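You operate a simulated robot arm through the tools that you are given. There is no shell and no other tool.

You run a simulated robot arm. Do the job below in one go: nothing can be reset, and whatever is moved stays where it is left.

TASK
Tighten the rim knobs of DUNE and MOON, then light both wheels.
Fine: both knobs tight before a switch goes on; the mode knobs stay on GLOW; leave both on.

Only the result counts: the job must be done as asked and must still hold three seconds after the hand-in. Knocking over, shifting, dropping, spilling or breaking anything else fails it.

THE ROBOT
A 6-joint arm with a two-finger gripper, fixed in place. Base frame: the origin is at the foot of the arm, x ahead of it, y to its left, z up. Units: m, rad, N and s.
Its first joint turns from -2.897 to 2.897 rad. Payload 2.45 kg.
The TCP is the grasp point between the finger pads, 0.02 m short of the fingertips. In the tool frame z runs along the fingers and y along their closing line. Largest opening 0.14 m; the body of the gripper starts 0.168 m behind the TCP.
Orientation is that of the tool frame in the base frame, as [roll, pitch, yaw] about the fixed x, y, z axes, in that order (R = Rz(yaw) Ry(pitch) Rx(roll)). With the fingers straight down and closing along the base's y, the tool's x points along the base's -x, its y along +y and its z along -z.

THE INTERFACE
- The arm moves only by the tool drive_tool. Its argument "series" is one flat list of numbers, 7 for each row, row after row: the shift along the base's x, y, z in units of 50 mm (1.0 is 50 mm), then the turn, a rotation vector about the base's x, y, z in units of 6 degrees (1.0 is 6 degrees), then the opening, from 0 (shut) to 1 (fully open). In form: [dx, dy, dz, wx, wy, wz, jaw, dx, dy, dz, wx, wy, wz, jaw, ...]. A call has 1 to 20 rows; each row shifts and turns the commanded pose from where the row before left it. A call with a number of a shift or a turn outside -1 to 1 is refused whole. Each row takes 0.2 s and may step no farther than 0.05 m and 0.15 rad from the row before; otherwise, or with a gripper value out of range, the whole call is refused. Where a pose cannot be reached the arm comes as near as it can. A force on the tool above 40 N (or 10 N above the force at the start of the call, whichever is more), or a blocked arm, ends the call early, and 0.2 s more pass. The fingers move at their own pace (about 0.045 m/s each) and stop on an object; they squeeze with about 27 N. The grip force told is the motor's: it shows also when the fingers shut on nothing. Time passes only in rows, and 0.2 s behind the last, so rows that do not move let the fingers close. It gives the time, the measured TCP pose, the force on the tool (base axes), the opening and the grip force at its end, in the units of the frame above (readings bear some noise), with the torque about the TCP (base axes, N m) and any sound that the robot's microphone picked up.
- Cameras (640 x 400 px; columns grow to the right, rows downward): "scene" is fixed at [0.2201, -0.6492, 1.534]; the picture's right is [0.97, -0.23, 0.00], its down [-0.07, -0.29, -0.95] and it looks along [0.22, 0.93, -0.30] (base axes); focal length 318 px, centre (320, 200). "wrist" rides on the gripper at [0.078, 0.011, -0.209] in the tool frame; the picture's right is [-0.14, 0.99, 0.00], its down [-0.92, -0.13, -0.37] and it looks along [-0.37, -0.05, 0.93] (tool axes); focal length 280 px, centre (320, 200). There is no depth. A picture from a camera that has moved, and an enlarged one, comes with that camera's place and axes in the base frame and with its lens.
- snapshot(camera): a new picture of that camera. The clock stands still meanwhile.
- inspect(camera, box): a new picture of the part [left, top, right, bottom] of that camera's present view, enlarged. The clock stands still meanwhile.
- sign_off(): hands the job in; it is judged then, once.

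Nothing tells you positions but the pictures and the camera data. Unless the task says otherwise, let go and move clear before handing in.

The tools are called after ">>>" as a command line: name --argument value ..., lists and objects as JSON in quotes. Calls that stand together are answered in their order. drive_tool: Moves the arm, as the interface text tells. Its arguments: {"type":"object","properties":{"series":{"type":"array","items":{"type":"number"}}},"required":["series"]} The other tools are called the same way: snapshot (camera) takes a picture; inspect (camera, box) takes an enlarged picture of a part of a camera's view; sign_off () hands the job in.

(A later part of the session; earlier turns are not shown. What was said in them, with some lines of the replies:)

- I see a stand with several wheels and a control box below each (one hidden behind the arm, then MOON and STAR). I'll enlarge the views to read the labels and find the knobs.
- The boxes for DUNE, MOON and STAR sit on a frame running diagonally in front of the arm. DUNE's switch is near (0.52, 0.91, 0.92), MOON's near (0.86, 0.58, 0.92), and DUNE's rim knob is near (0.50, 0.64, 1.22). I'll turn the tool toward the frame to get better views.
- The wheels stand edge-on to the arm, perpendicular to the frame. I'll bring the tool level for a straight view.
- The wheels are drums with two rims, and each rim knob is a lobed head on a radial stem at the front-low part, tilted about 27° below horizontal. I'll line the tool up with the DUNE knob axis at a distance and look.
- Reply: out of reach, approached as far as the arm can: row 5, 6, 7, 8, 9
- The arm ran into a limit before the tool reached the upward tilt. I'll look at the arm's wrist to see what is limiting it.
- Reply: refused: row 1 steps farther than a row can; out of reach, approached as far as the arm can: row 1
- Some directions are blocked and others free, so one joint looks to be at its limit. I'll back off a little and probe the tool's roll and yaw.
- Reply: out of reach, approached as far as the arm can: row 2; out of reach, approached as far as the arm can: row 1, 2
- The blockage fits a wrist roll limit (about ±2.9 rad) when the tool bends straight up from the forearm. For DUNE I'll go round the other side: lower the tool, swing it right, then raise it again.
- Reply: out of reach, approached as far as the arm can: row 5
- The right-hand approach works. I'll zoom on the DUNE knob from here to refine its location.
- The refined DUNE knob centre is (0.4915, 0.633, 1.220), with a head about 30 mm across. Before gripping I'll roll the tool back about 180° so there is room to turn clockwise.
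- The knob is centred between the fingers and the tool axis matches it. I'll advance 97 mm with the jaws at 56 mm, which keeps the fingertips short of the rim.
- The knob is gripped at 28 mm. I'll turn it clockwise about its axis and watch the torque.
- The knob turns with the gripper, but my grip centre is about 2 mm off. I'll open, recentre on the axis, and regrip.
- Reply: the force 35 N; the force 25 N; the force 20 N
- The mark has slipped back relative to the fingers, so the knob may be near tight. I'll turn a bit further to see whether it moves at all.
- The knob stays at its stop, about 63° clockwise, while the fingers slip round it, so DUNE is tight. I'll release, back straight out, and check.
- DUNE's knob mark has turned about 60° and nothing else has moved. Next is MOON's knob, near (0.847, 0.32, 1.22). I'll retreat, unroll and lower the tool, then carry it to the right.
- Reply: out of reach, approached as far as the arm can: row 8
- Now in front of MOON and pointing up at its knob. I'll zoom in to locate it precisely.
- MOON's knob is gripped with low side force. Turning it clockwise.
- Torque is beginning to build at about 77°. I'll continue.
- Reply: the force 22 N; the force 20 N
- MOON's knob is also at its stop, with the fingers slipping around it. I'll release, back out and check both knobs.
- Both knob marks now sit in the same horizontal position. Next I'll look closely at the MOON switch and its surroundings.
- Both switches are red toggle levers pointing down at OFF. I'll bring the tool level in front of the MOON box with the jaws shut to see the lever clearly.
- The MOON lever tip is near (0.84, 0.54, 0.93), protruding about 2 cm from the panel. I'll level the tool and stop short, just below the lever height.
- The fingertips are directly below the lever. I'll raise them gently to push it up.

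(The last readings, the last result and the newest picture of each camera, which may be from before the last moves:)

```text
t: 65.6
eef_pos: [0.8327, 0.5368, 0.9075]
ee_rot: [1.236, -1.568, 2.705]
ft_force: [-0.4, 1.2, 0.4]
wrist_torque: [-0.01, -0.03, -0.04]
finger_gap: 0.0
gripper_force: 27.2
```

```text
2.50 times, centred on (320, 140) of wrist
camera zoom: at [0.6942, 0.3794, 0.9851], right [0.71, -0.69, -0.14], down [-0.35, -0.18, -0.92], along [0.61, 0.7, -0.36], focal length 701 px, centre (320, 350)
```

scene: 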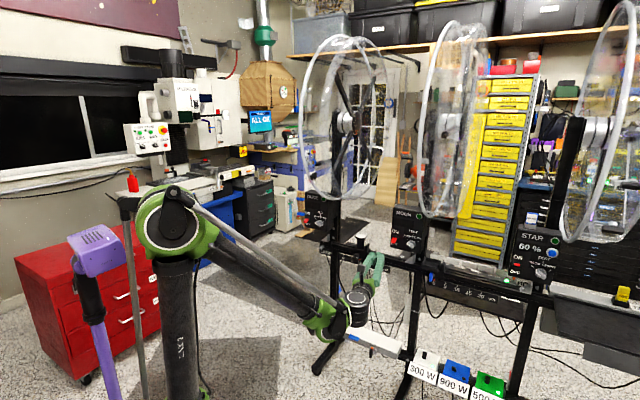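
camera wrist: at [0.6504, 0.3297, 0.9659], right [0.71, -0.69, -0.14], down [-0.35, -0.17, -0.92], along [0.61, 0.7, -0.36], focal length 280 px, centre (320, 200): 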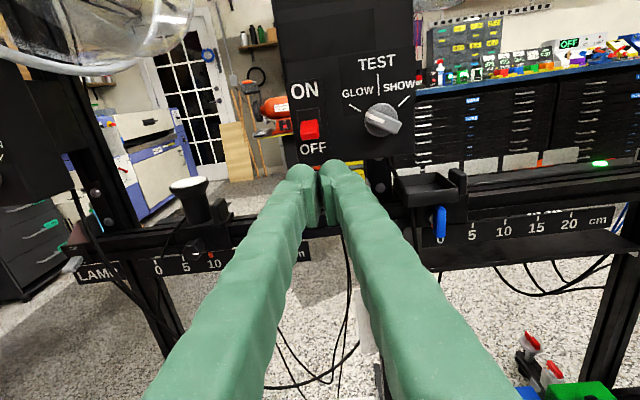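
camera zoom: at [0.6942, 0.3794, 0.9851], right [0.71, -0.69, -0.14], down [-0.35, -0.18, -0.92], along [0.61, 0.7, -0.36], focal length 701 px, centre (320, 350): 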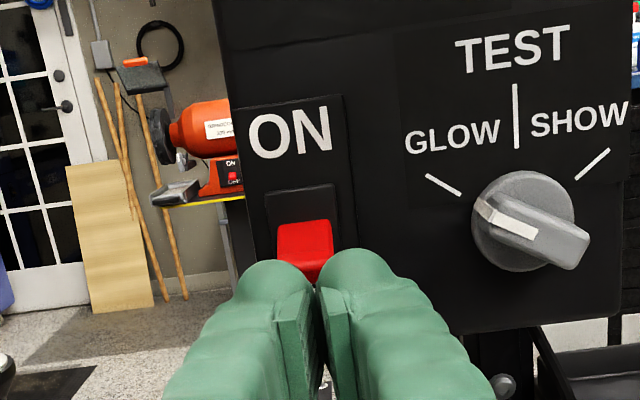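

>>> drive_tool --series '[0, 0, 0.12, 0, 0, 0, 0, 0, 0, 0.12, 0, 0, 0, 0]'

>>> inspect --camera "scene" --box '[380, 210, 430, 260]'

>>> inspect --camera "wrist" --box '[240, 60, 400, 220]'

```text
t: 66.2
eef_pos: [0.8311, 0.5366, 0.9184]
ee_rot: [1.237, -1.57, 2.706]
ft_force: [-0.3, 0.1, -0.3]
wrist_torque: [-0.04, -0.01, -0.02]
finger_gap: 0.0001
gripper_force: 27.4
```

```text
8.00 times, centred on (405, 235) of scene
camera zoom: at [0.2201, -0.6492, 1.534], right [0.97, -0.23, 0.0], down [-0.07, -0.29, -0.95], along [0.22, 0.93, -0.3], focal length 2547 px, centre (-360, -80)
```

zoom: 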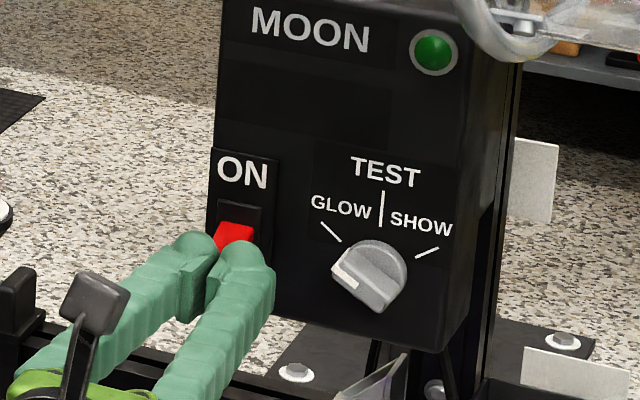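

```text
2.50 times, centred on (320, 140) of wrist
camera zoom: at [0.6939, 0.3787, 0.9961], right [0.71, -0.69, -0.14], down [-0.35, -0.18, -0.92], along [0.61, 0.7, -0.36], focal length 701 px, centre (320, 350)
```

zoom: 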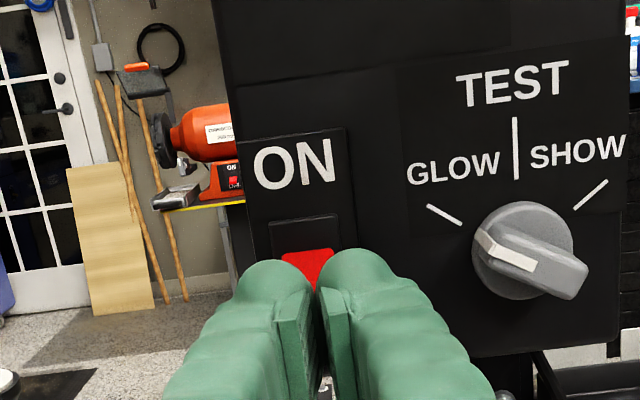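

There was no contact, so the fingertips are still in front of the lever and the panel is deeper than I estimated. I'll go back down, move closer, and try again.

>>> drive_tool --series '[0, 0, -0.4, 0, 0, 0, 0, 0, 0, -0.4, 0, 0, 0, 0, 0.14, 0.143, 0, 0, 0, 0, 0, 0.07, 0.072, 0, 0, 0, 0, 0]'

>>> inspect --camera "wrist" --box '[240, 60, 400, 220]'

>>> inspect --camera "scene" --box '[380, 210, 430, 260]'

```text
t: 67.2
eef_pos: [0.8421, 0.5487, 0.8786]
ee_rot: [1.224, -1.569, 2.72]
ft_force: [0.3, 0.2, -0.4]
wrist_torque: [0.01, -0.03, 0.01]
finger_gap: 0.0
gripper_force: 26.6
```

```text
2.50 times, centred on (320, 140) of wrist
camera zoom: at [0.7045, 0.3902, 0.9567], right [0.71, -0.69, -0.14], down [-0.35, -0.18, -0.92], along [0.61, 0.7, -0.36], focal length 701 px, centre (320, 350)
```

zoom: 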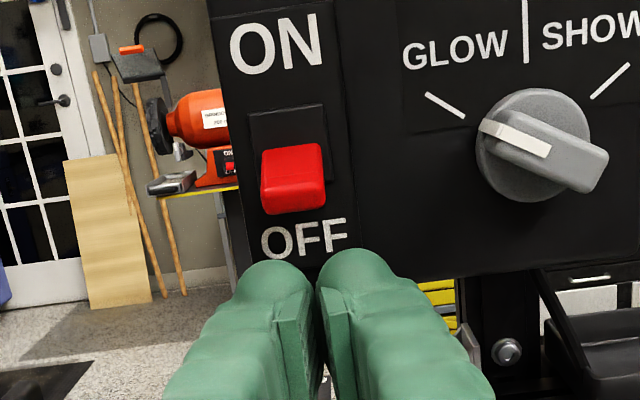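

```text
8.00 times, centred on (405, 235) of scene
camera zoom: at [0.2201, -0.6492, 1.534], right [0.97, -0.23, 0.0], down [-0.07, -0.29, -0.95], along [0.22, 0.93, -0.3], focal length 2547 px, centre (-360, -80)
```

zoom: 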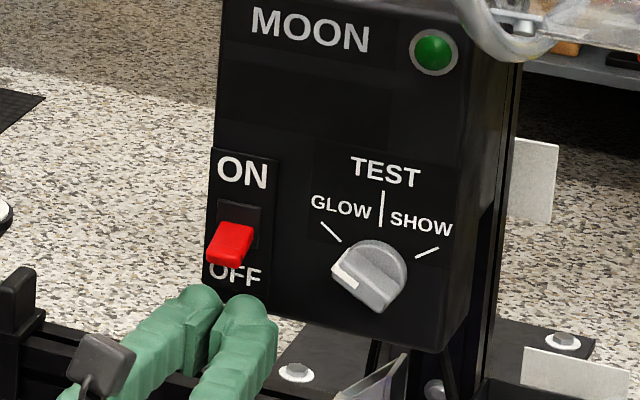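

>>> drive_tool --series '[0, 0, 0.12, 0, 0, 0, 0, 0, 0, 0.12, 0, 0, 0, 0, 0, 0, 0.12, 0, 0, 0, 0]'

>>> inspect --camera "wrist" --box '[240, 60, 400, 220]'

>>> inspect --camera "scene" --box '[380, 210, 430, 260]'

```text
t: 68.0
eef_pos: [0.8417, 0.5462, 0.8985]
ee_rot: [1.286, -1.569, 2.654]
ft_force: [0.2, -1.1, -1.1]
wrist_torque: [-0.02, 0.01, 0.0]
finger_gap: 0.0
gripper_force: 27.1
```

```text
2.50 times, centred on (320, 140) of wrist
camera zoom: at [0.7045, 0.3899, 0.9755], right [0.71, -0.69, -0.14], down [-0.35, -0.18, -0.92], along [0.61, 0.7, -0.36], focal length 701 px, centre (320, 350)
```

zoom: 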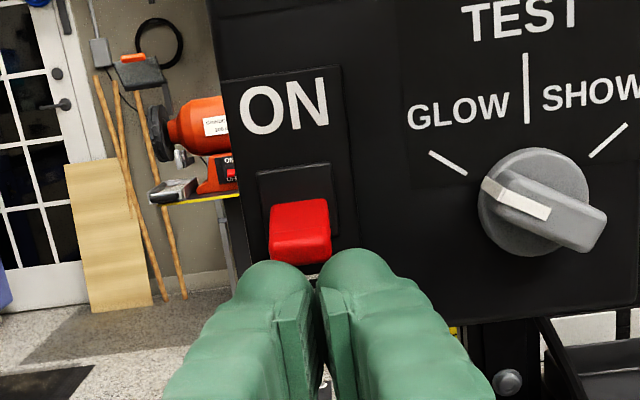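

```text
8.00 times, centred on (405, 235) of scene
camera zoom: at [0.2201, -0.6492, 1.534], right [0.97, -0.23, 0.0], down [-0.07, -0.29, -0.95], along [0.22, 0.93, -0.3], focal length 2547 px, centre (-360, -80)
```

zoom: 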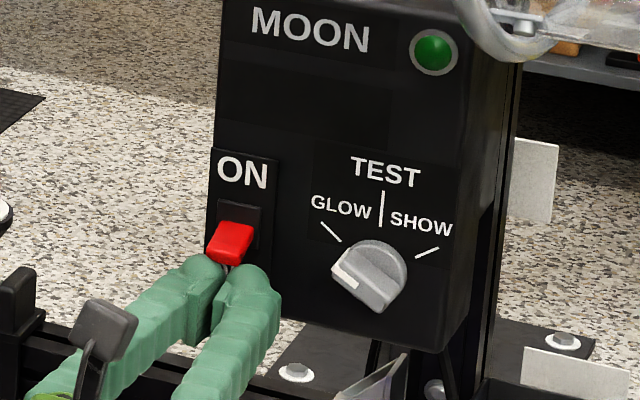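

>>> drive_tool --series '[0, 0, 0.12, 0, 0, 0, 0, 0, 0, 0.12, 0, 0, 0, 0]'

>>> inspect --camera "wrist" --box '[240, 60, 400, 220]'

>>> inspect --camera "scene" --box '[380, 210, 430, 260]'

```text
t: 68.6
eef_pos: [0.841, 0.5476, 0.9088]
ee_rot: [1.226, -1.57, 2.715]
ft_force: [0.6, 0.0, -0.1]
wrist_torque: [-0.04, -0.02, 0.01]
finger_gap: 0.0001
gripper_force: 27.1
```

```text
2.50 times, centred on (320, 140) of wrist
camera zoom: at [0.7043, 0.3896, 0.9869], right [0.71, -0.69, -0.14], down [-0.35, -0.18, -0.92], along [0.61, 0.7, -0.36], focal length 701 px, centre (320, 350)
```

zoom: 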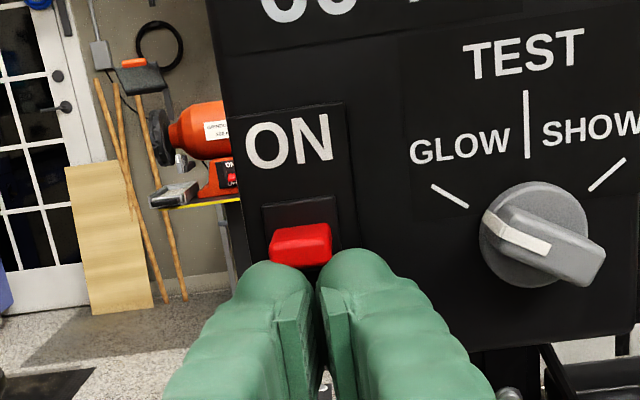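

```text
8.00 times, centred on (405, 235) of scene
camera zoom: at [0.2201, -0.6492, 1.534], right [0.97, -0.23, 0.0], down [-0.07, -0.29, -0.95], along [0.22, 0.93, -0.3], focal length 2547 px, centre (-360, -80)
```

zoom: 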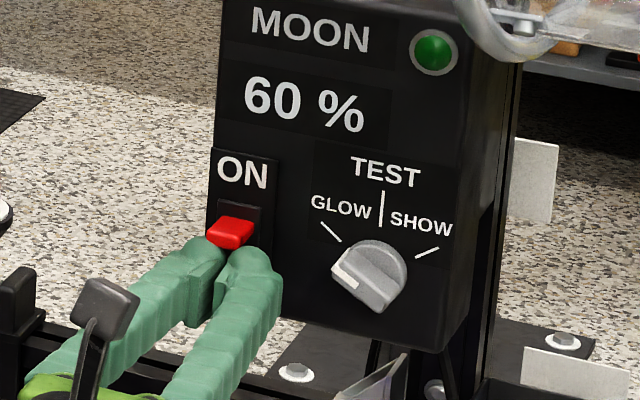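

The display shows "60 %", so MOON has switched on. I'll push slightly further so the lever is fully over.

>>> drive_tool --series '[0, 0, 0.1, 0, 0, 0, 0, 0, 0, 0.1, 0, 0, 0, 0]'

>>> inspect --camera "wrist" --box '[240, 60, 400, 220]'

>>> snapshot --camera "scene"

```text
t: 69.2
eef_pos: [0.8428, 0.547, 0.9174]
ee_rot: [1.245, -1.569, 2.696]
ft_force: [0.8, 0.0, -0.6]
wrist_torque: [0.02, 0.01, -0.01]
finger_gap: 0.0
gripper_force: 27.2
```

```text
2.50 times, centred on (320, 140) of wrist
camera zoom: at [0.7047, 0.3899, 0.9969], right [0.71, -0.69, -0.14], down [-0.35, -0.18, -0.92], along [0.61, 0.7, -0.36], focal length 701 px, centre (320, 350)
```

zoom: 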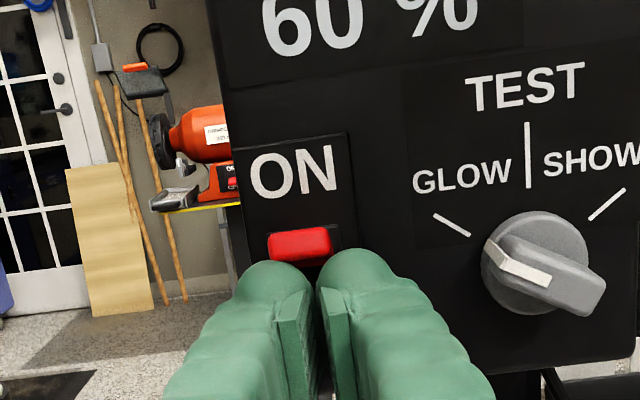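

```text
taken
```

scene: 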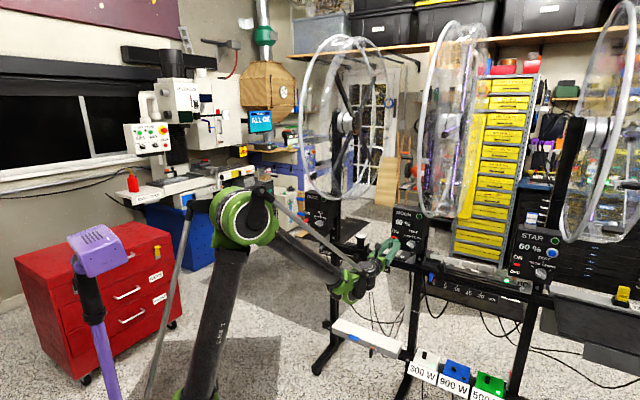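

>>> drive_tool --series '[0, 0, 0.1, 0, 0, 0, 0, 0, 0, 0.08, 0, 0, 0, 0]'

>>> inspect --camera "wrist" --box '[240, 60, 400, 220]'

>>> inspect --camera "scene" --box '[380, 210, 430, 260]'

>>> inspect --camera "scene" --box '[500, 230, 560, 290]'

```text
t: 69.7
eef_pos: [0.8422, 0.5475, 0.9221]
ee_rot: [1.863, -1.568, 2.076]
ft_force: [-3.0, -2.9, -24.3]
wrist_torque: [-0.25, 0.07, -0.08]
finger_gap: 0.0061
gripper_force: 29.5
stopped in row 2: the force on the tool passed its limit at 51 N (the readings are from after the stop); the commanded pose is now the measured one
```

```text
2.50 times, centred on (320, 140) of wrist
camera zoom: at [0.7043, 0.3896, 0.9998], right [0.71, -0.69, -0.13], down [-0.35, -0.18, -0.92], along [0.61, 0.7, -0.37], focal length 701 px, centre (320, 350)
```

zoom: 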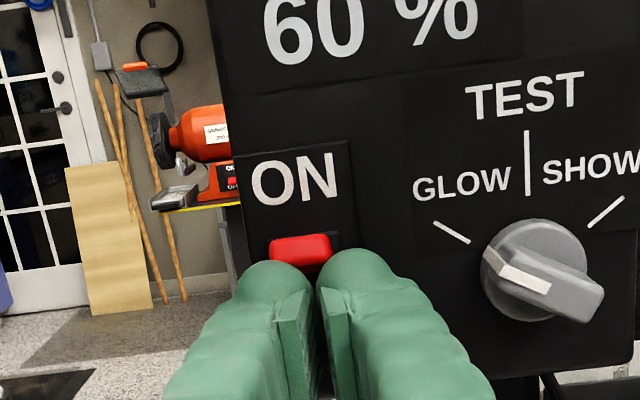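

```text
8.00 times, centred on (405, 235) of scene
camera zoom: at [0.2201, -0.6492, 1.534], right [0.97, -0.23, 0.0], down [-0.07, -0.29, -0.95], along [0.22, 0.93, -0.3], focal length 2547 px, centre (-360, -80)
```

zoom: 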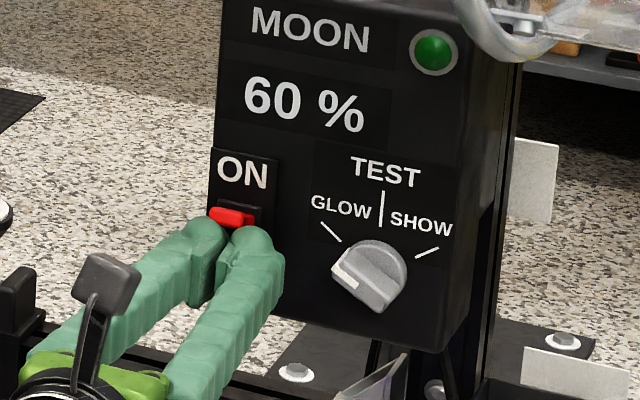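

```text
6.67 times, centred on (530, 260) of scene
camera zoom: at [0.2201, -0.6492, 1.534], right [0.97, -0.23, 0.0], down [-0.07, -0.29, -0.95], along [0.22, 0.93, -0.3], focal length 2122 px, centre (-1080, -200)
```

zoom: 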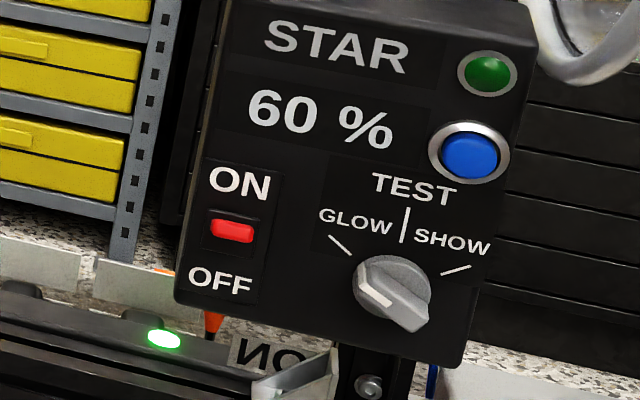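

The lever is against its upper stop and looks like STAR's. I'll drop down away from it, then back out.

>>> drive_tool --series '[0, 0, -0.3, 0, 0, 0, 0, 0, 0, -0.4, 0, 0, 0, 0, -0.55, -0.57, 0, 0, 0, 0, 0, -0.55, -0.57, 0, 0, 0, 0, 0, -0.55, -0.57, 0, 0, 0, 0, 0]'

>>> snapshot --camera "wrist"

>>> inspect --camera "scene" --box '[380, 190, 440, 250]'

```text
t: 70.9
eef_pos: [0.7595, 0.4604, 0.8901]
ee_rot: [1.619, -1.569, 2.322]
ft_force: [0.7, 0.0, 0.0]
wrist_torque: [0.03, -0.05, 0.02]
finger_gap: 0.0
gripper_force: 30.0
```

```text
taken
camera wrist: at [0.6222, 0.3026, 0.9679], right [0.71, -0.69, -0.13], down [-0.35, -0.18, -0.92], along [0.61, 0.7, -0.37], focal length 280 px, centre (320, 200)
```

wrist: 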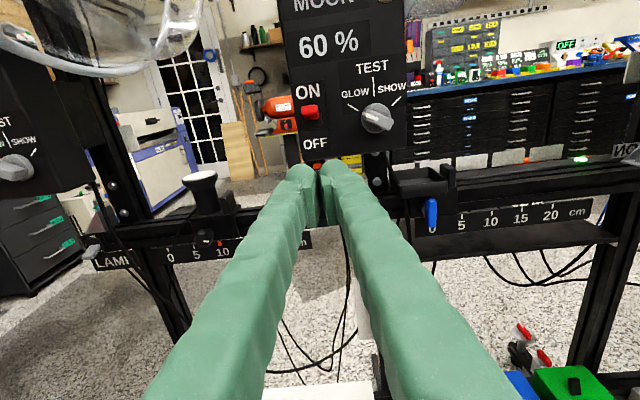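

```text
6.67 times, centred on (410, 220) of scene
camera zoom: at [0.2201, -0.6492, 1.534], right [0.97, -0.23, 0.0], down [-0.07, -0.29, -0.95], along [0.22, 0.93, -0.3], focal length 2122 px, centre (-280, 67)
```

zoom: 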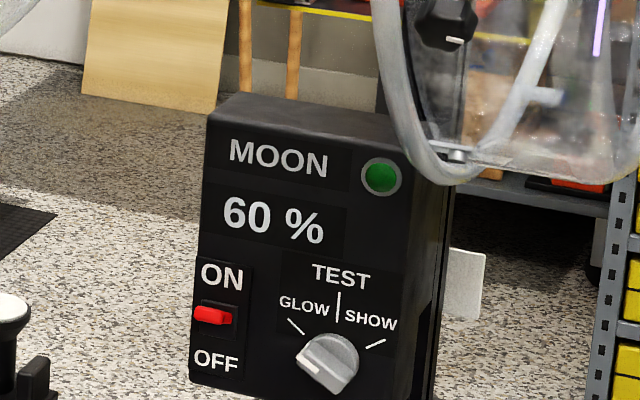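

MOON is lit and its lever stays up. Now for DUNE's switch: I'll retreat, rise, and unroll the tool so I can approach from the other wrist branch.

>>> drive_tool --series '[-0.7, -0.7, 0, -0.7, -0.7, 0, 0, -0.7, -0.7, 0, -0.7, -0.7, 0, 0, -0.7, -0.7, 0, -0.7, -0.7, 0, 0, -0.7, -0.7, 0, -0.7, -0.7, 0, 0, -0.25, -0.175, 0.775, -0.7, -0.7, 0, 0, -0.25, -0.175, 0.775, -0.7, -0.7, 0, 0, -0.25, -0.175, 0.775, -0.7, -0.7, 0, 0, -0.25, -0.175, 0.775, -0.7, -0.7, 0, 0, -0.25, -0.175, 0.775, -0.7, -0.7, 0, 0, -0.25, -0.175, 0.775, -0.7, -0.7, 0, 0, -0.25, -0.175, 0.775, -0.7, -0.7, 0, 0, -0.25, -0.175, 0.775, -0.7, -0.7, 0, 0]'

>>> drive_tool --series '[0, 0, 0, -0.7, -0.7, 0, 0, 0, 0, 0, -0.7, -0.7, 0, 0, 0, 0, 0, -0.7, -0.7, 0, 0, 0, 0, 0, -0.7, -0.7, 0, 0, 0, 0, 0, -0.7, -0.7, 0, 0, 0, 0, 0, -0.7, -0.7, 0, 0, 0, 0, 0, -0.7, -0.7, 0, 0, 0, 0, 0, -0.7, -0.7, 0, 0, 0, 0, 0, -0.7, -0.7, 0, 0, 0, 0, 0, -0.7, -0.7, 0, 0, 0, 0, 0, -0.7, -0.7, 0, 0, 0, 0, 0, -0.7, -0.7, 0, 0, 0, 0, 0, -0.7, -0.7, 0, 0, 0, 0, 0, -0.7, -0.7, 0, 0, 0, 0, 0, -0.7, -0.7, 0, 0, 0, 0, 0, -0.7, -0.7, 0, 0, 0, 0, 0, -0.7, -0.7, 0, 0, 0, 0, 0, -0.7, -0.7, 0, 0]'

>>> snapshot --camera "scene"

>>> snapshot --camera "wrist"

```text
t: 73.5
eef_pos: [0.5186, 0.253, 1.1991]
ee_rot: [1.584, -0.32, 2.356]
ft_force: [0.0, 0.3, 0.7]
wrist_torque: [-0.02, 0.01, 0.0]
finger_gap: 0.0
gripper_force: 29.0
```

```text
t: 77.3
eef_pos: [0.5194, 0.2508, 1.198]
ee_rot: [1.596, 1.544, 2.367]
ft_force: [-0.5, 0.2, -0.4]
wrist_torque: [-0.03, 0.01, 0.02]
finger_gap: 0.0001
gripper_force: 28.8
```

```text
taken
```

scene: 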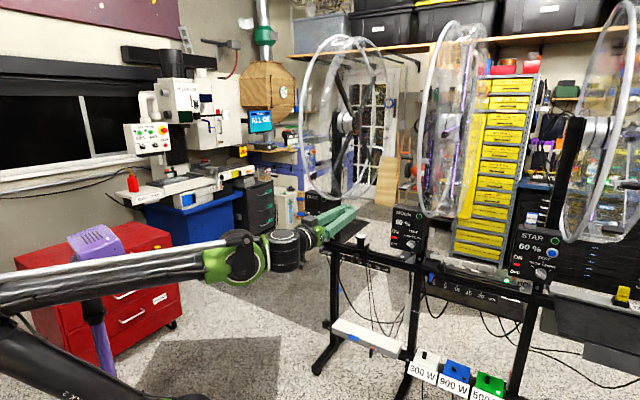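

```text
taken
camera wrist: at [0.3605, 0.1147, 1.1204], right [-0.69, 0.71, 0.16], down [-0.16, -0.37, 0.92], along [0.71, 0.61, 0.36], focal length 280 px, centre (320, 200)
```

wrist: 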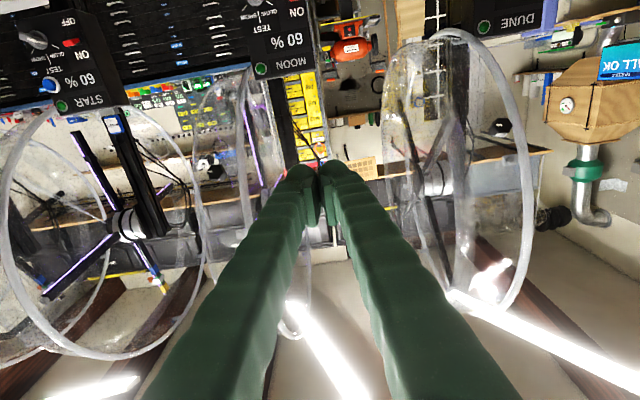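

>>> drive_tool --series '[-0.2, 0.1, 0.2, -0.7, 0.7, 0, 0, -0.2, 0.1, 0.2, -0.7, 0.7, 0, 0, -0.2, 0.1, 0.2, -0.7, 0.7, 0, 0, -0.2, 0.1, 0.2, -0.7, 0.7, 0, 0, -0.2, 0.1, 0.2, -0.7, 0.7, 0, 0, -0.2, 0.4, 0.1, 0, 0, -1, 0, -0.2, 0.4, 0.1, 0, 0, -1, 0, -0.2, 0.4, 0.1, 0, 0, -1, 0, -0.2, 0.4, 0.1, 0, 0, -1, 0, -0.2, 0.4, 0.1, 0, 0, -1, 0]'

>>> snapshot --camera "scene"

```text
t: 79.5
eef_pos: [0.4189, 0.3749, 1.2736]
ee_rot: [3.106, 1.053, -2.939]
ft_force: [0.1, -0.3, -0.8]
wrist_torque: [0.02, -0.02, 0.01]
finger_gap: 0.0
gripper_force: 28.8
```

```text
taken
```

scene: 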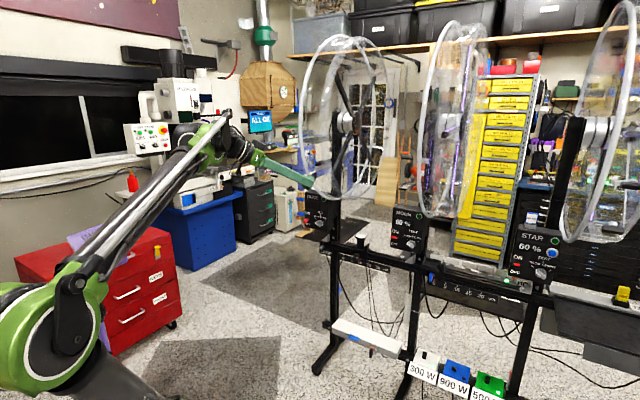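

>>> drive_tool --series '[-0.16, 0.5, -0.68, 0.2, -0.975, 0, 0, -0.16, 0.5, -0.68, 0.2, -0.975, 0, 0, -0.16, 0.5, -0.68, 0.2, -0.975, 0, 0, -0.16, 0.5, -0.68, 0.2, -0.975, 0, 0, -0.16, 0.5, -0.68, 0.2, -0.975, 0, 0, 0, 0, 0, -0.97, -0.2, 0, 0, 0, 0, 0, -0.97, -0.2, 0, 0, 0, 0, 0, -0.97, -0.2, 0, 0, 0, 0, 0, -0.97, -0.2, 0, 0, 0, 0, 0, -0.97, -0.2, 0, 0, 0, 0, 0, -0.97, -0.2, 0, 0, 0, 0, 0, -0.97, -0.2, 0, 0, 0, 0, 0, -0.97, -0.2, 0, 0, 0, 0, 0, -0.97, -0.2, 0, 0, 0, 0, 0, -0.97, -0.2, 0, 0, 0, 0, 0, -0.97, -0.2, 0, 0, 0, 0, 0, -0.97, -0.2, 0, 0, 0, 0, 0, -0.97, -0.2, 0, 0, 0, 0, 0, -0.97, -0.2, 0, 0, 0, 0, 0, -0.97, -0.2, 0, 0]'

>>> drive_tool --series '[0, 0, 0, -0.97, -0.2, 0, 0, 0, 0, 0, -0.97, -0.2, 0, 0, 0, 0, 0, -0.97, -0.2, 0, 0, 0, 0, 0, -0.97, -0.2, 0, 0, 0, 0, 0, -0.97, -0.2, 0, 0, 0, 0, 0, -0.97, -0.2, 0, 0, 0, 0, 0, -0.97, -0.2, 0, 0, 0, 0, 0, -0.97, -0.2, 0, 0, 0, 0, 0, -0.97, -0.2, 0, 0, 0, 0, 0, -0.97, -0.2, 0, 0, 0, 0, 0, -0.97, -0.2, 0, 0, 0, 0, 0, -0.97, -0.2, 0, 0, 0, 0, 0, -0.97, -0.2, 0, 0, 0, 0, 0, -0.97, -0.2, 0, 0, 0, 0, 0, -0.97, -0.2, 0, 0]'

>>> snapshot --camera "wrist"

>>> snapshot --camera "scene"

```text
t: 83.7
eef_pos: [0.379, 0.5003, 1.1042]
ee_rot: [-1.608, 0.013, -1.365]
ft_force: [0.8, 0.4, 0.0]
wrist_torque: [0.01, -0.02, -0.03]
finger_gap: 0.0
gripper_force: 29.8
```

```text
t: 86.9
eef_pos: [0.3787, 0.5015, 1.1042]
ee_rot: [-1.67, -1.543, -1.306]
ft_force: [0.4, -0.2, -0.1]
wrist_torque: [0.02, -0.01, -0.01]
finger_gap: 0.0
gripper_force: 29.2
```

```text
taken
camera wrist: at [0.1757, 0.4533, 1.182], right [0.16, -0.97, -0.16], down [-0.39, 0.09, -0.92], along [0.91, 0.21, -0.37], focal length 280 px, centre (320, 200)
```

wrist: 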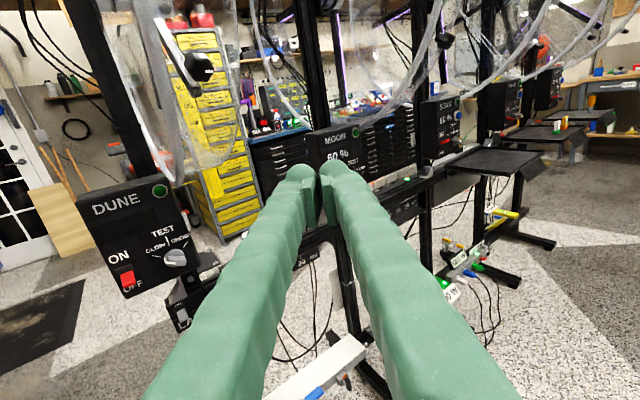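

```text
taken
```

scene: 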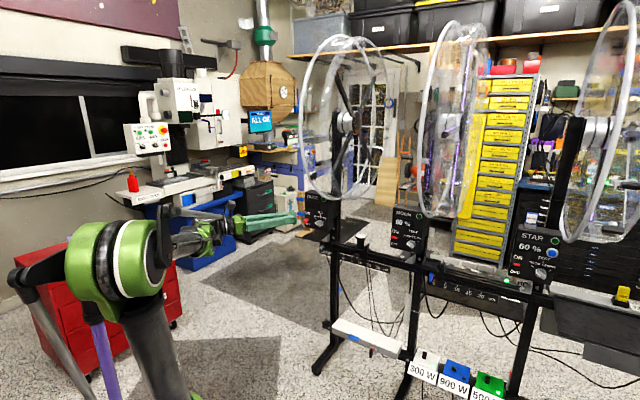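

>>> drive_tool --series '[0.06, 0.6, -0.583, 0, 0, 0.785, 0, 0.06, 0.6, -0.583, 0, 0, 0.785, 0, 0.06, 0.6, -0.583, 0, 0, 0.785, 0, 0.06, 0.6, -0.583, 0, 0, 0.785, 0, 0.06, 0.6, -0.583, 0, 0, 0.785, 0, 0.06, 0.6, -0.583, 0, 0, 0.785, 0, 0.06, 0.6, -0.583, 0, 0, 0.785, 0]'

>>> snapshot --camera "wrist"

>>> snapshot --camera "scene"

```text
t: 88.5
eef_pos: [0.4006, 0.7116, 0.8978]
ee_rot: [-1.676, -1.541, -0.721]
ft_force: [-0.6, 0.7, -0.2]
wrist_torque: [0.03, -0.01, 0.01]
finger_gap: 0.0
gripper_force: 29.9
```

```text
taken
camera wrist: at [0.256, 0.5603, 0.9755], right [0.67, -0.73, -0.17], down [-0.38, -0.14, -0.92], along [0.64, 0.67, -0.37], focal length 280 px, centre (320, 200)
```

wrist: 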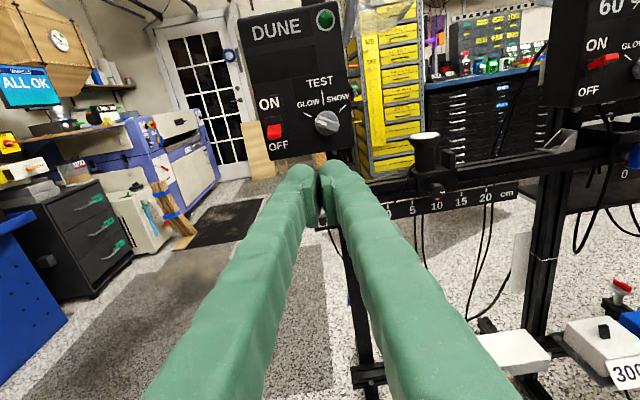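

```text
taken
```

scene: 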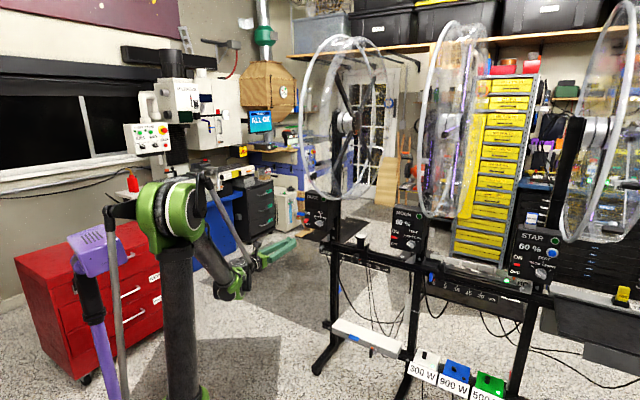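

>>> drive_tool --series '[0.303, 0.793, -0.127, 0, 0, 0.18, 0, 0.303, 0.793, -0.127, 0, 0, 0.18, 0, 0.303, 0.793, -0.127, 0, 0, 0.18, 0]'

>>> inspect --camera "wrist" --box '[240, 40, 400, 200]'

>>> inspect --camera "scene" --box '[280, 190, 350, 260]'

```text
t: 89.3
eef_pos: [0.448, 0.8287, 0.8786]
ee_rot: [-1.678, -1.542, -0.664]
ft_force: [-0.2, 0.5, -0.6]
wrist_torque: [-0.03, 0.0, 0.02]
finger_gap: 0.0
gripper_force: 29.6
```

```text
2.50 times, centred on (320, 120) of wrist
camera zoom: at [0.3115, 0.6695, 0.9569], right [0.71, -0.69, -0.17], down [-0.37, -0.16, -0.92], along [0.6, 0.71, -0.37], focal length 701 px, centre (320, 400)
```

zoom: 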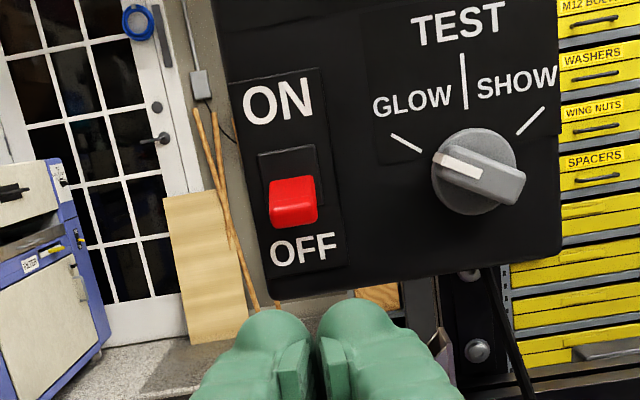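

```text
5.71 times, centred on (315, 225) of scene
camera zoom: at [0.2201, -0.6492, 1.534], right [0.97, -0.23, 0.0], down [-0.07, -0.29, -0.95], along [0.22, 0.93, -0.3], focal length 1819 px, centre (349, 57)
```

zoom: 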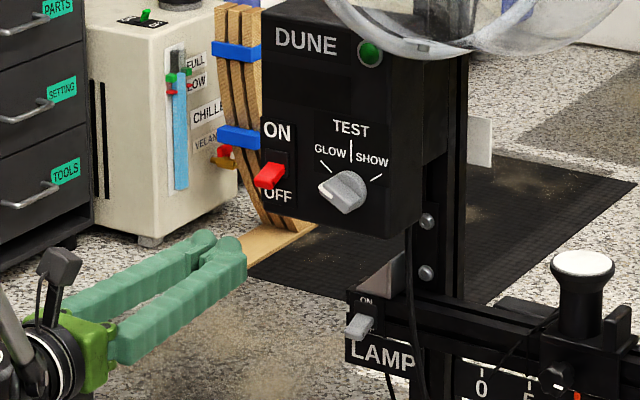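

The lever image matches the MOON geometry to within about 1 mm. I'll insert the fingertips under it at the same relative spot.

>>> drive_tool --series '[0.37, 0.39, 0, 0, 0, 0, 0, 0.37, 0.39, 0, 0, 0, 0, 0, 0.35, 0.388, 0, 0, 0, 0, 0]'

>>> inspect --camera "wrist" --box '[240, 60, 400, 220]'

>>> inspect --camera "scene" --box '[290, 190, 340, 240]'

```text
t: 90.1
eef_pos: [0.5, 0.8886, 0.8802]
ee_rot: [-1.678, -1.541, -0.664]
ft_force: [-0.2, -0.9, 0.1]
wrist_torque: [-0.02, 0.0, 0.0]
finger_gap: 0.0
gripper_force: 29.5
```

```text
2.50 times, centred on (320, 140) of wrist
camera zoom: at [0.3645, 0.7293, 0.9588], right [0.71, -0.69, -0.17], down [-0.37, -0.16, -0.92], along [0.6, 0.71, -0.37], focal length 701 px, centre (320, 350)
```

zoom: 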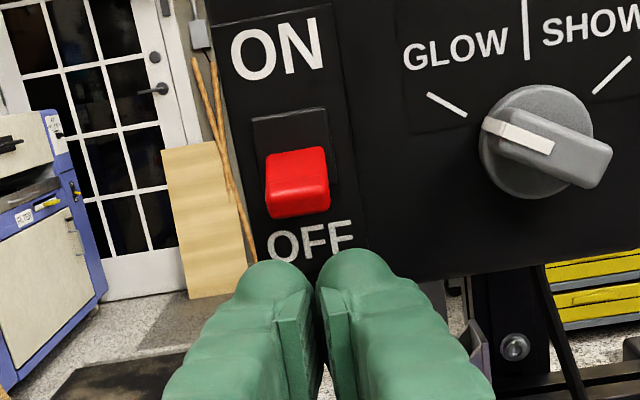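

```text
8.00 times, centred on (315, 215) of scene
camera zoom: at [0.2201, -0.6492, 1.534], right [0.97, -0.23, 0.0], down [-0.07, -0.29, -0.95], along [0.22, 0.93, -0.3], focal length 2547 px, centre (360, 80)
```

zoom: 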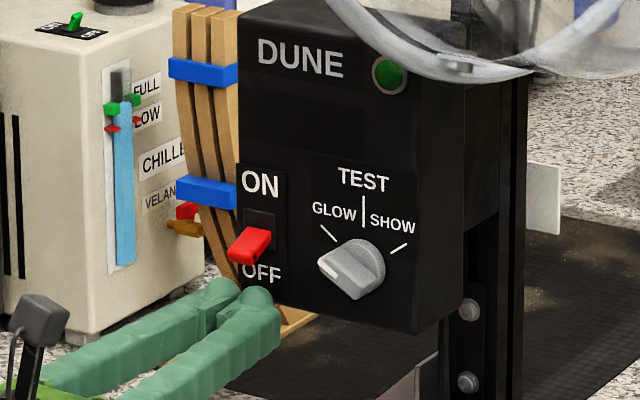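

>>> drive_tool --series '[0, 0, 0.12, 0, 0, 0, 0, 0, 0, 0.12, 0, 0, 0, 0, 0, 0, 0.12, 0, 0, 0, 0, 0, 0, 0.12, 0, 0, 0, 0, 0, 0, 0.12, 0, 0, 0, 0]'

>>> inspect --camera "wrist" --box '[240, 60, 400, 220]'

>>> inspect --camera "scene" --box '[290, 190, 340, 240]'

```text
t: 91.3
eef_pos: [0.5009, 0.8886, 0.9118]
ee_rot: [-1.682, -1.54, -0.661]
ft_force: [-0.4, 0.4, 0.0]
wrist_torque: [0.05, -0.01, 0.03]
finger_gap: 0.0
gripper_force: 29.5
```

```text
2.50 times, centred on (320, 140) of wrist
camera zoom: at [0.364, 0.729, 0.9891], right [0.71, -0.69, -0.17], down [-0.37, -0.16, -0.92], along [0.6, 0.71, -0.37], focal length 701 px, centre (320, 350)
```

zoom: 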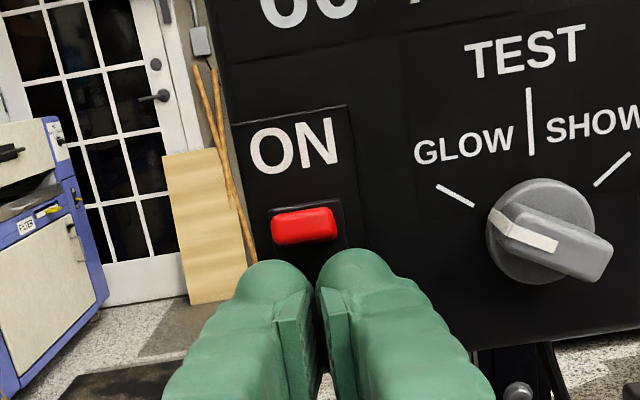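

```text
8.00 times, centred on (315, 215) of scene
camera zoom: at [0.2201, -0.6492, 1.534], right [0.97, -0.23, 0.0], down [-0.07, -0.29, -0.95], along [0.22, 0.93, -0.3], focal length 2547 px, centre (360, 80)
```

zoom: 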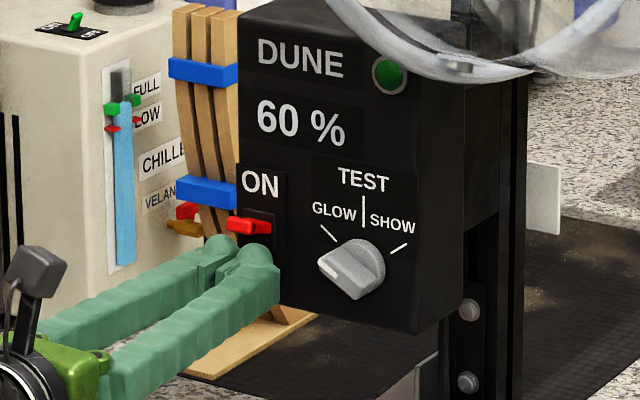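

DUNE's lever has snapped up and its display shows 60 %. I'll drop clear and back straight out.

>>> drive_tool --series '[0, 0, -0.3, 0, 0, 0, 0, 0, 0, -0.3, 0, 0, 0, 0, -0.6, -0.6, 0, 0, 0, 0, 0, -0.6, -0.6, 0, 0, 0, 0, 0, -0.6, -0.6, 0, 0, 0, 0, 0, -0.5, -0.7, 0, 0, 0, 0, 0, -0.3, -0.8, 0, 0, 0, 0, 0]'

>>> snapshot --camera "scene"

>>> snapshot --camera "wrist"

>>> inspect --camera "scene" --box '[290, 20, 490, 260]'

```text
t: 92.9
eef_pos: [0.3692, 0.7232, 0.8801]
ee_rot: [-1.68, -1.541, -0.662]
ft_force: [0.5, 0.4, -0.3]
wrist_torque: [0.01, 0.0, 0.0]
finger_gap: 0.0001
gripper_force: 29.1
```

```text
taken
```

scene: 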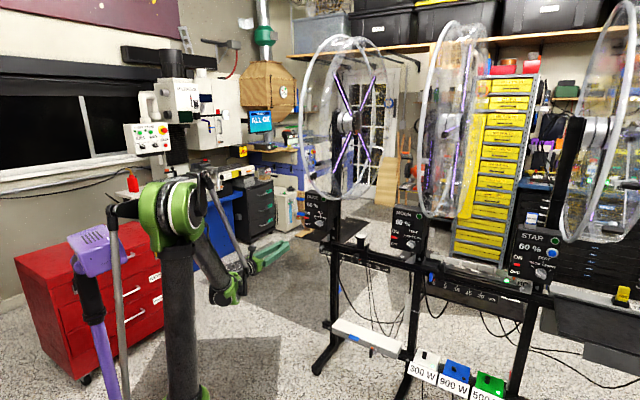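

```text
taken
camera wrist: at [0.2329, 0.5633, 0.9586], right [0.71, -0.69, -0.17], down [-0.37, -0.16, -0.92], along [0.6, 0.71, -0.37], focal length 280 px, centre (320, 200)
```

wrist: 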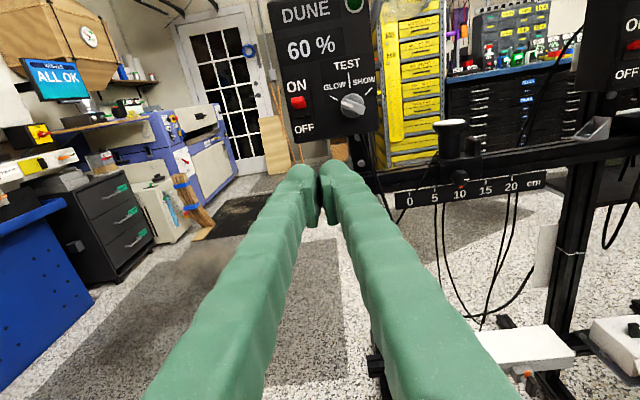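

```text
1.67 times, centred on (390, 140) of scene
camera zoom: at [0.2201, -0.6492, 1.534], right [0.97, -0.23, 0.0], down [-0.07, -0.29, -0.95], along [0.22, 0.93, -0.3], focal length 531 px, centre (203, 300)
```

zoom: 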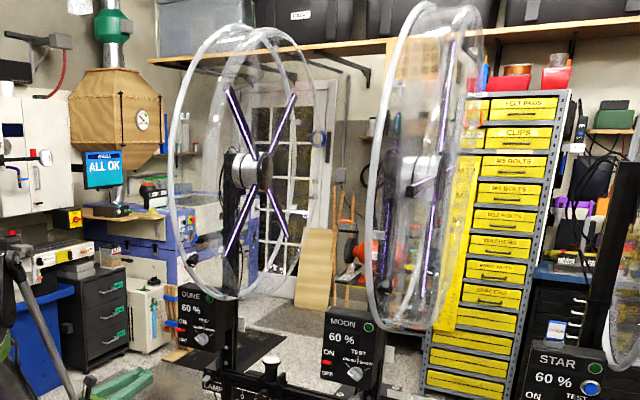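

Both wheels' spokes are lit. I'll wait a few seconds and recheck the knobs, levers and modes.

>>> drive_tool --series '[0, 0, 0, 0, 0, 0, 0, 0, 0, 0, 0, 0, 0, 0, 0, 0, 0, 0, 0, 0, 0, 0, 0, 0, 0, 0, 0, 0, 0, 0, 0, 0, 0, 0, 0, 0, 0, 0, 0, 0, 0, 0, 0, 0, 0, 0, 0, 0, 0, 0, 0, 0, 0, 0, 0, 0, 0, 0, 0, 0, 0, 0, 0, 0, 0, 0, 0, 0, 0, 0, 0, 0, 0, 0, 0, 0, 0, 0, 0, 0, 0, 0, 0, 0, 0, 0, 0, 0, 0, 0, 0, 0, 0, 0, 0, 0, 0, 0, 0, 0, 0, 0, 0, 0, 0]'

>>> inspect --camera "scene" --box '[295, 160, 345, 240]'

>>> inspect --camera "scene" --box '[380, 170, 450, 260]'

>>> inspect --camera "scene" --box '[300, 220, 560, 400]'

```text
t: 96.1
eef_pos: [0.3695, 0.7215, 0.8812]
ee_rot: [-1.68, -1.54, -0.666]
ft_force: [0.9, 0.5, 0.7]
wrist_torque: [-0.01, -0.01, 0.02]
finger_gap: 0.0
gripper_force: 29.2
```

```text
5.00 times, centred on (320, 200) of scene
camera zoom: at [0.2201, -0.6492, 1.534], right [0.97, -0.23, 0.0], down [-0.07, -0.29, -0.95], along [0.22, 0.93, -0.3], focal length 1592 px, centre (320, 200)
```

zoom: 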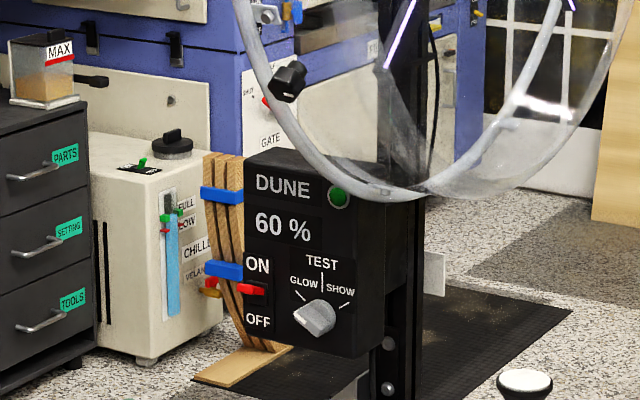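

```text
4.44 times, centred on (415, 215) of scene
camera zoom: at [0.2201, -0.6492, 1.534], right [0.97, -0.23, 0.0], down [-0.07, -0.29, -0.95], along [0.22, 0.93, -0.3], focal length 1415 px, centre (-102, 133)
```

zoom: 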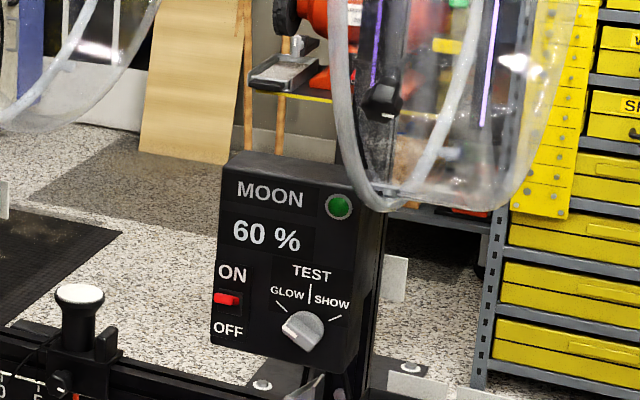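

```text
2.22 times, centred on (430, 310) of scene
camera zoom: at [0.2201, -0.6492, 1.534], right [0.97, -0.23, 0.0], down [-0.07, -0.29, -0.95], along [0.22, 0.93, -0.3], focal length 708 px, centre (76, -44)
```

zoom: 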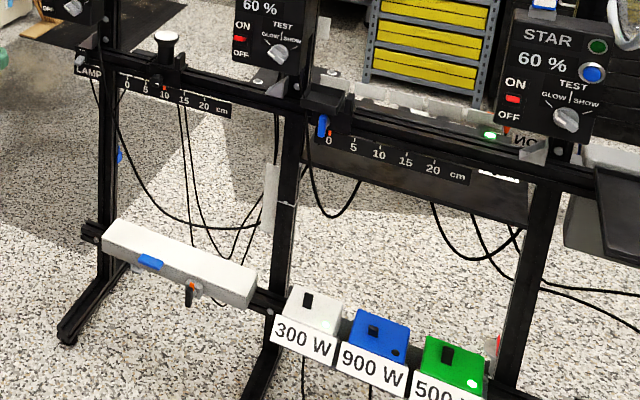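

Both wheels are lit, both rim knobs are at their stops, the mode knobs are on GLOW and both levers are up. Nothing else has moved and the arm is clear, so I'm handing in.

>>> sign_off

```text
The job is handed in.
```

DUNE and MOON are both lit, and I tightened both rim knobs before turning on either switch. The job is handed in; I haven't seen the verdict.

- **Rim knobs:** I turned both clockwise until they stopped and the gripper fingers slipped around them. DUNE took about 63° and MOON about 75°. No sound or reading marked them as tight, so I'm going by that hard stop.
- **Switches:** both levers are up at ON, and each display shows 60 %. MOON's lever took a brief 51 N push at its upper stop, which ended that move early. I saw no damage afterwards.
- **Mode knobs:** both are still on GLOW.
- **Everything else:** after a three-second wait everything still held, and I saw nothing else moved. The arm is clear of the frame.
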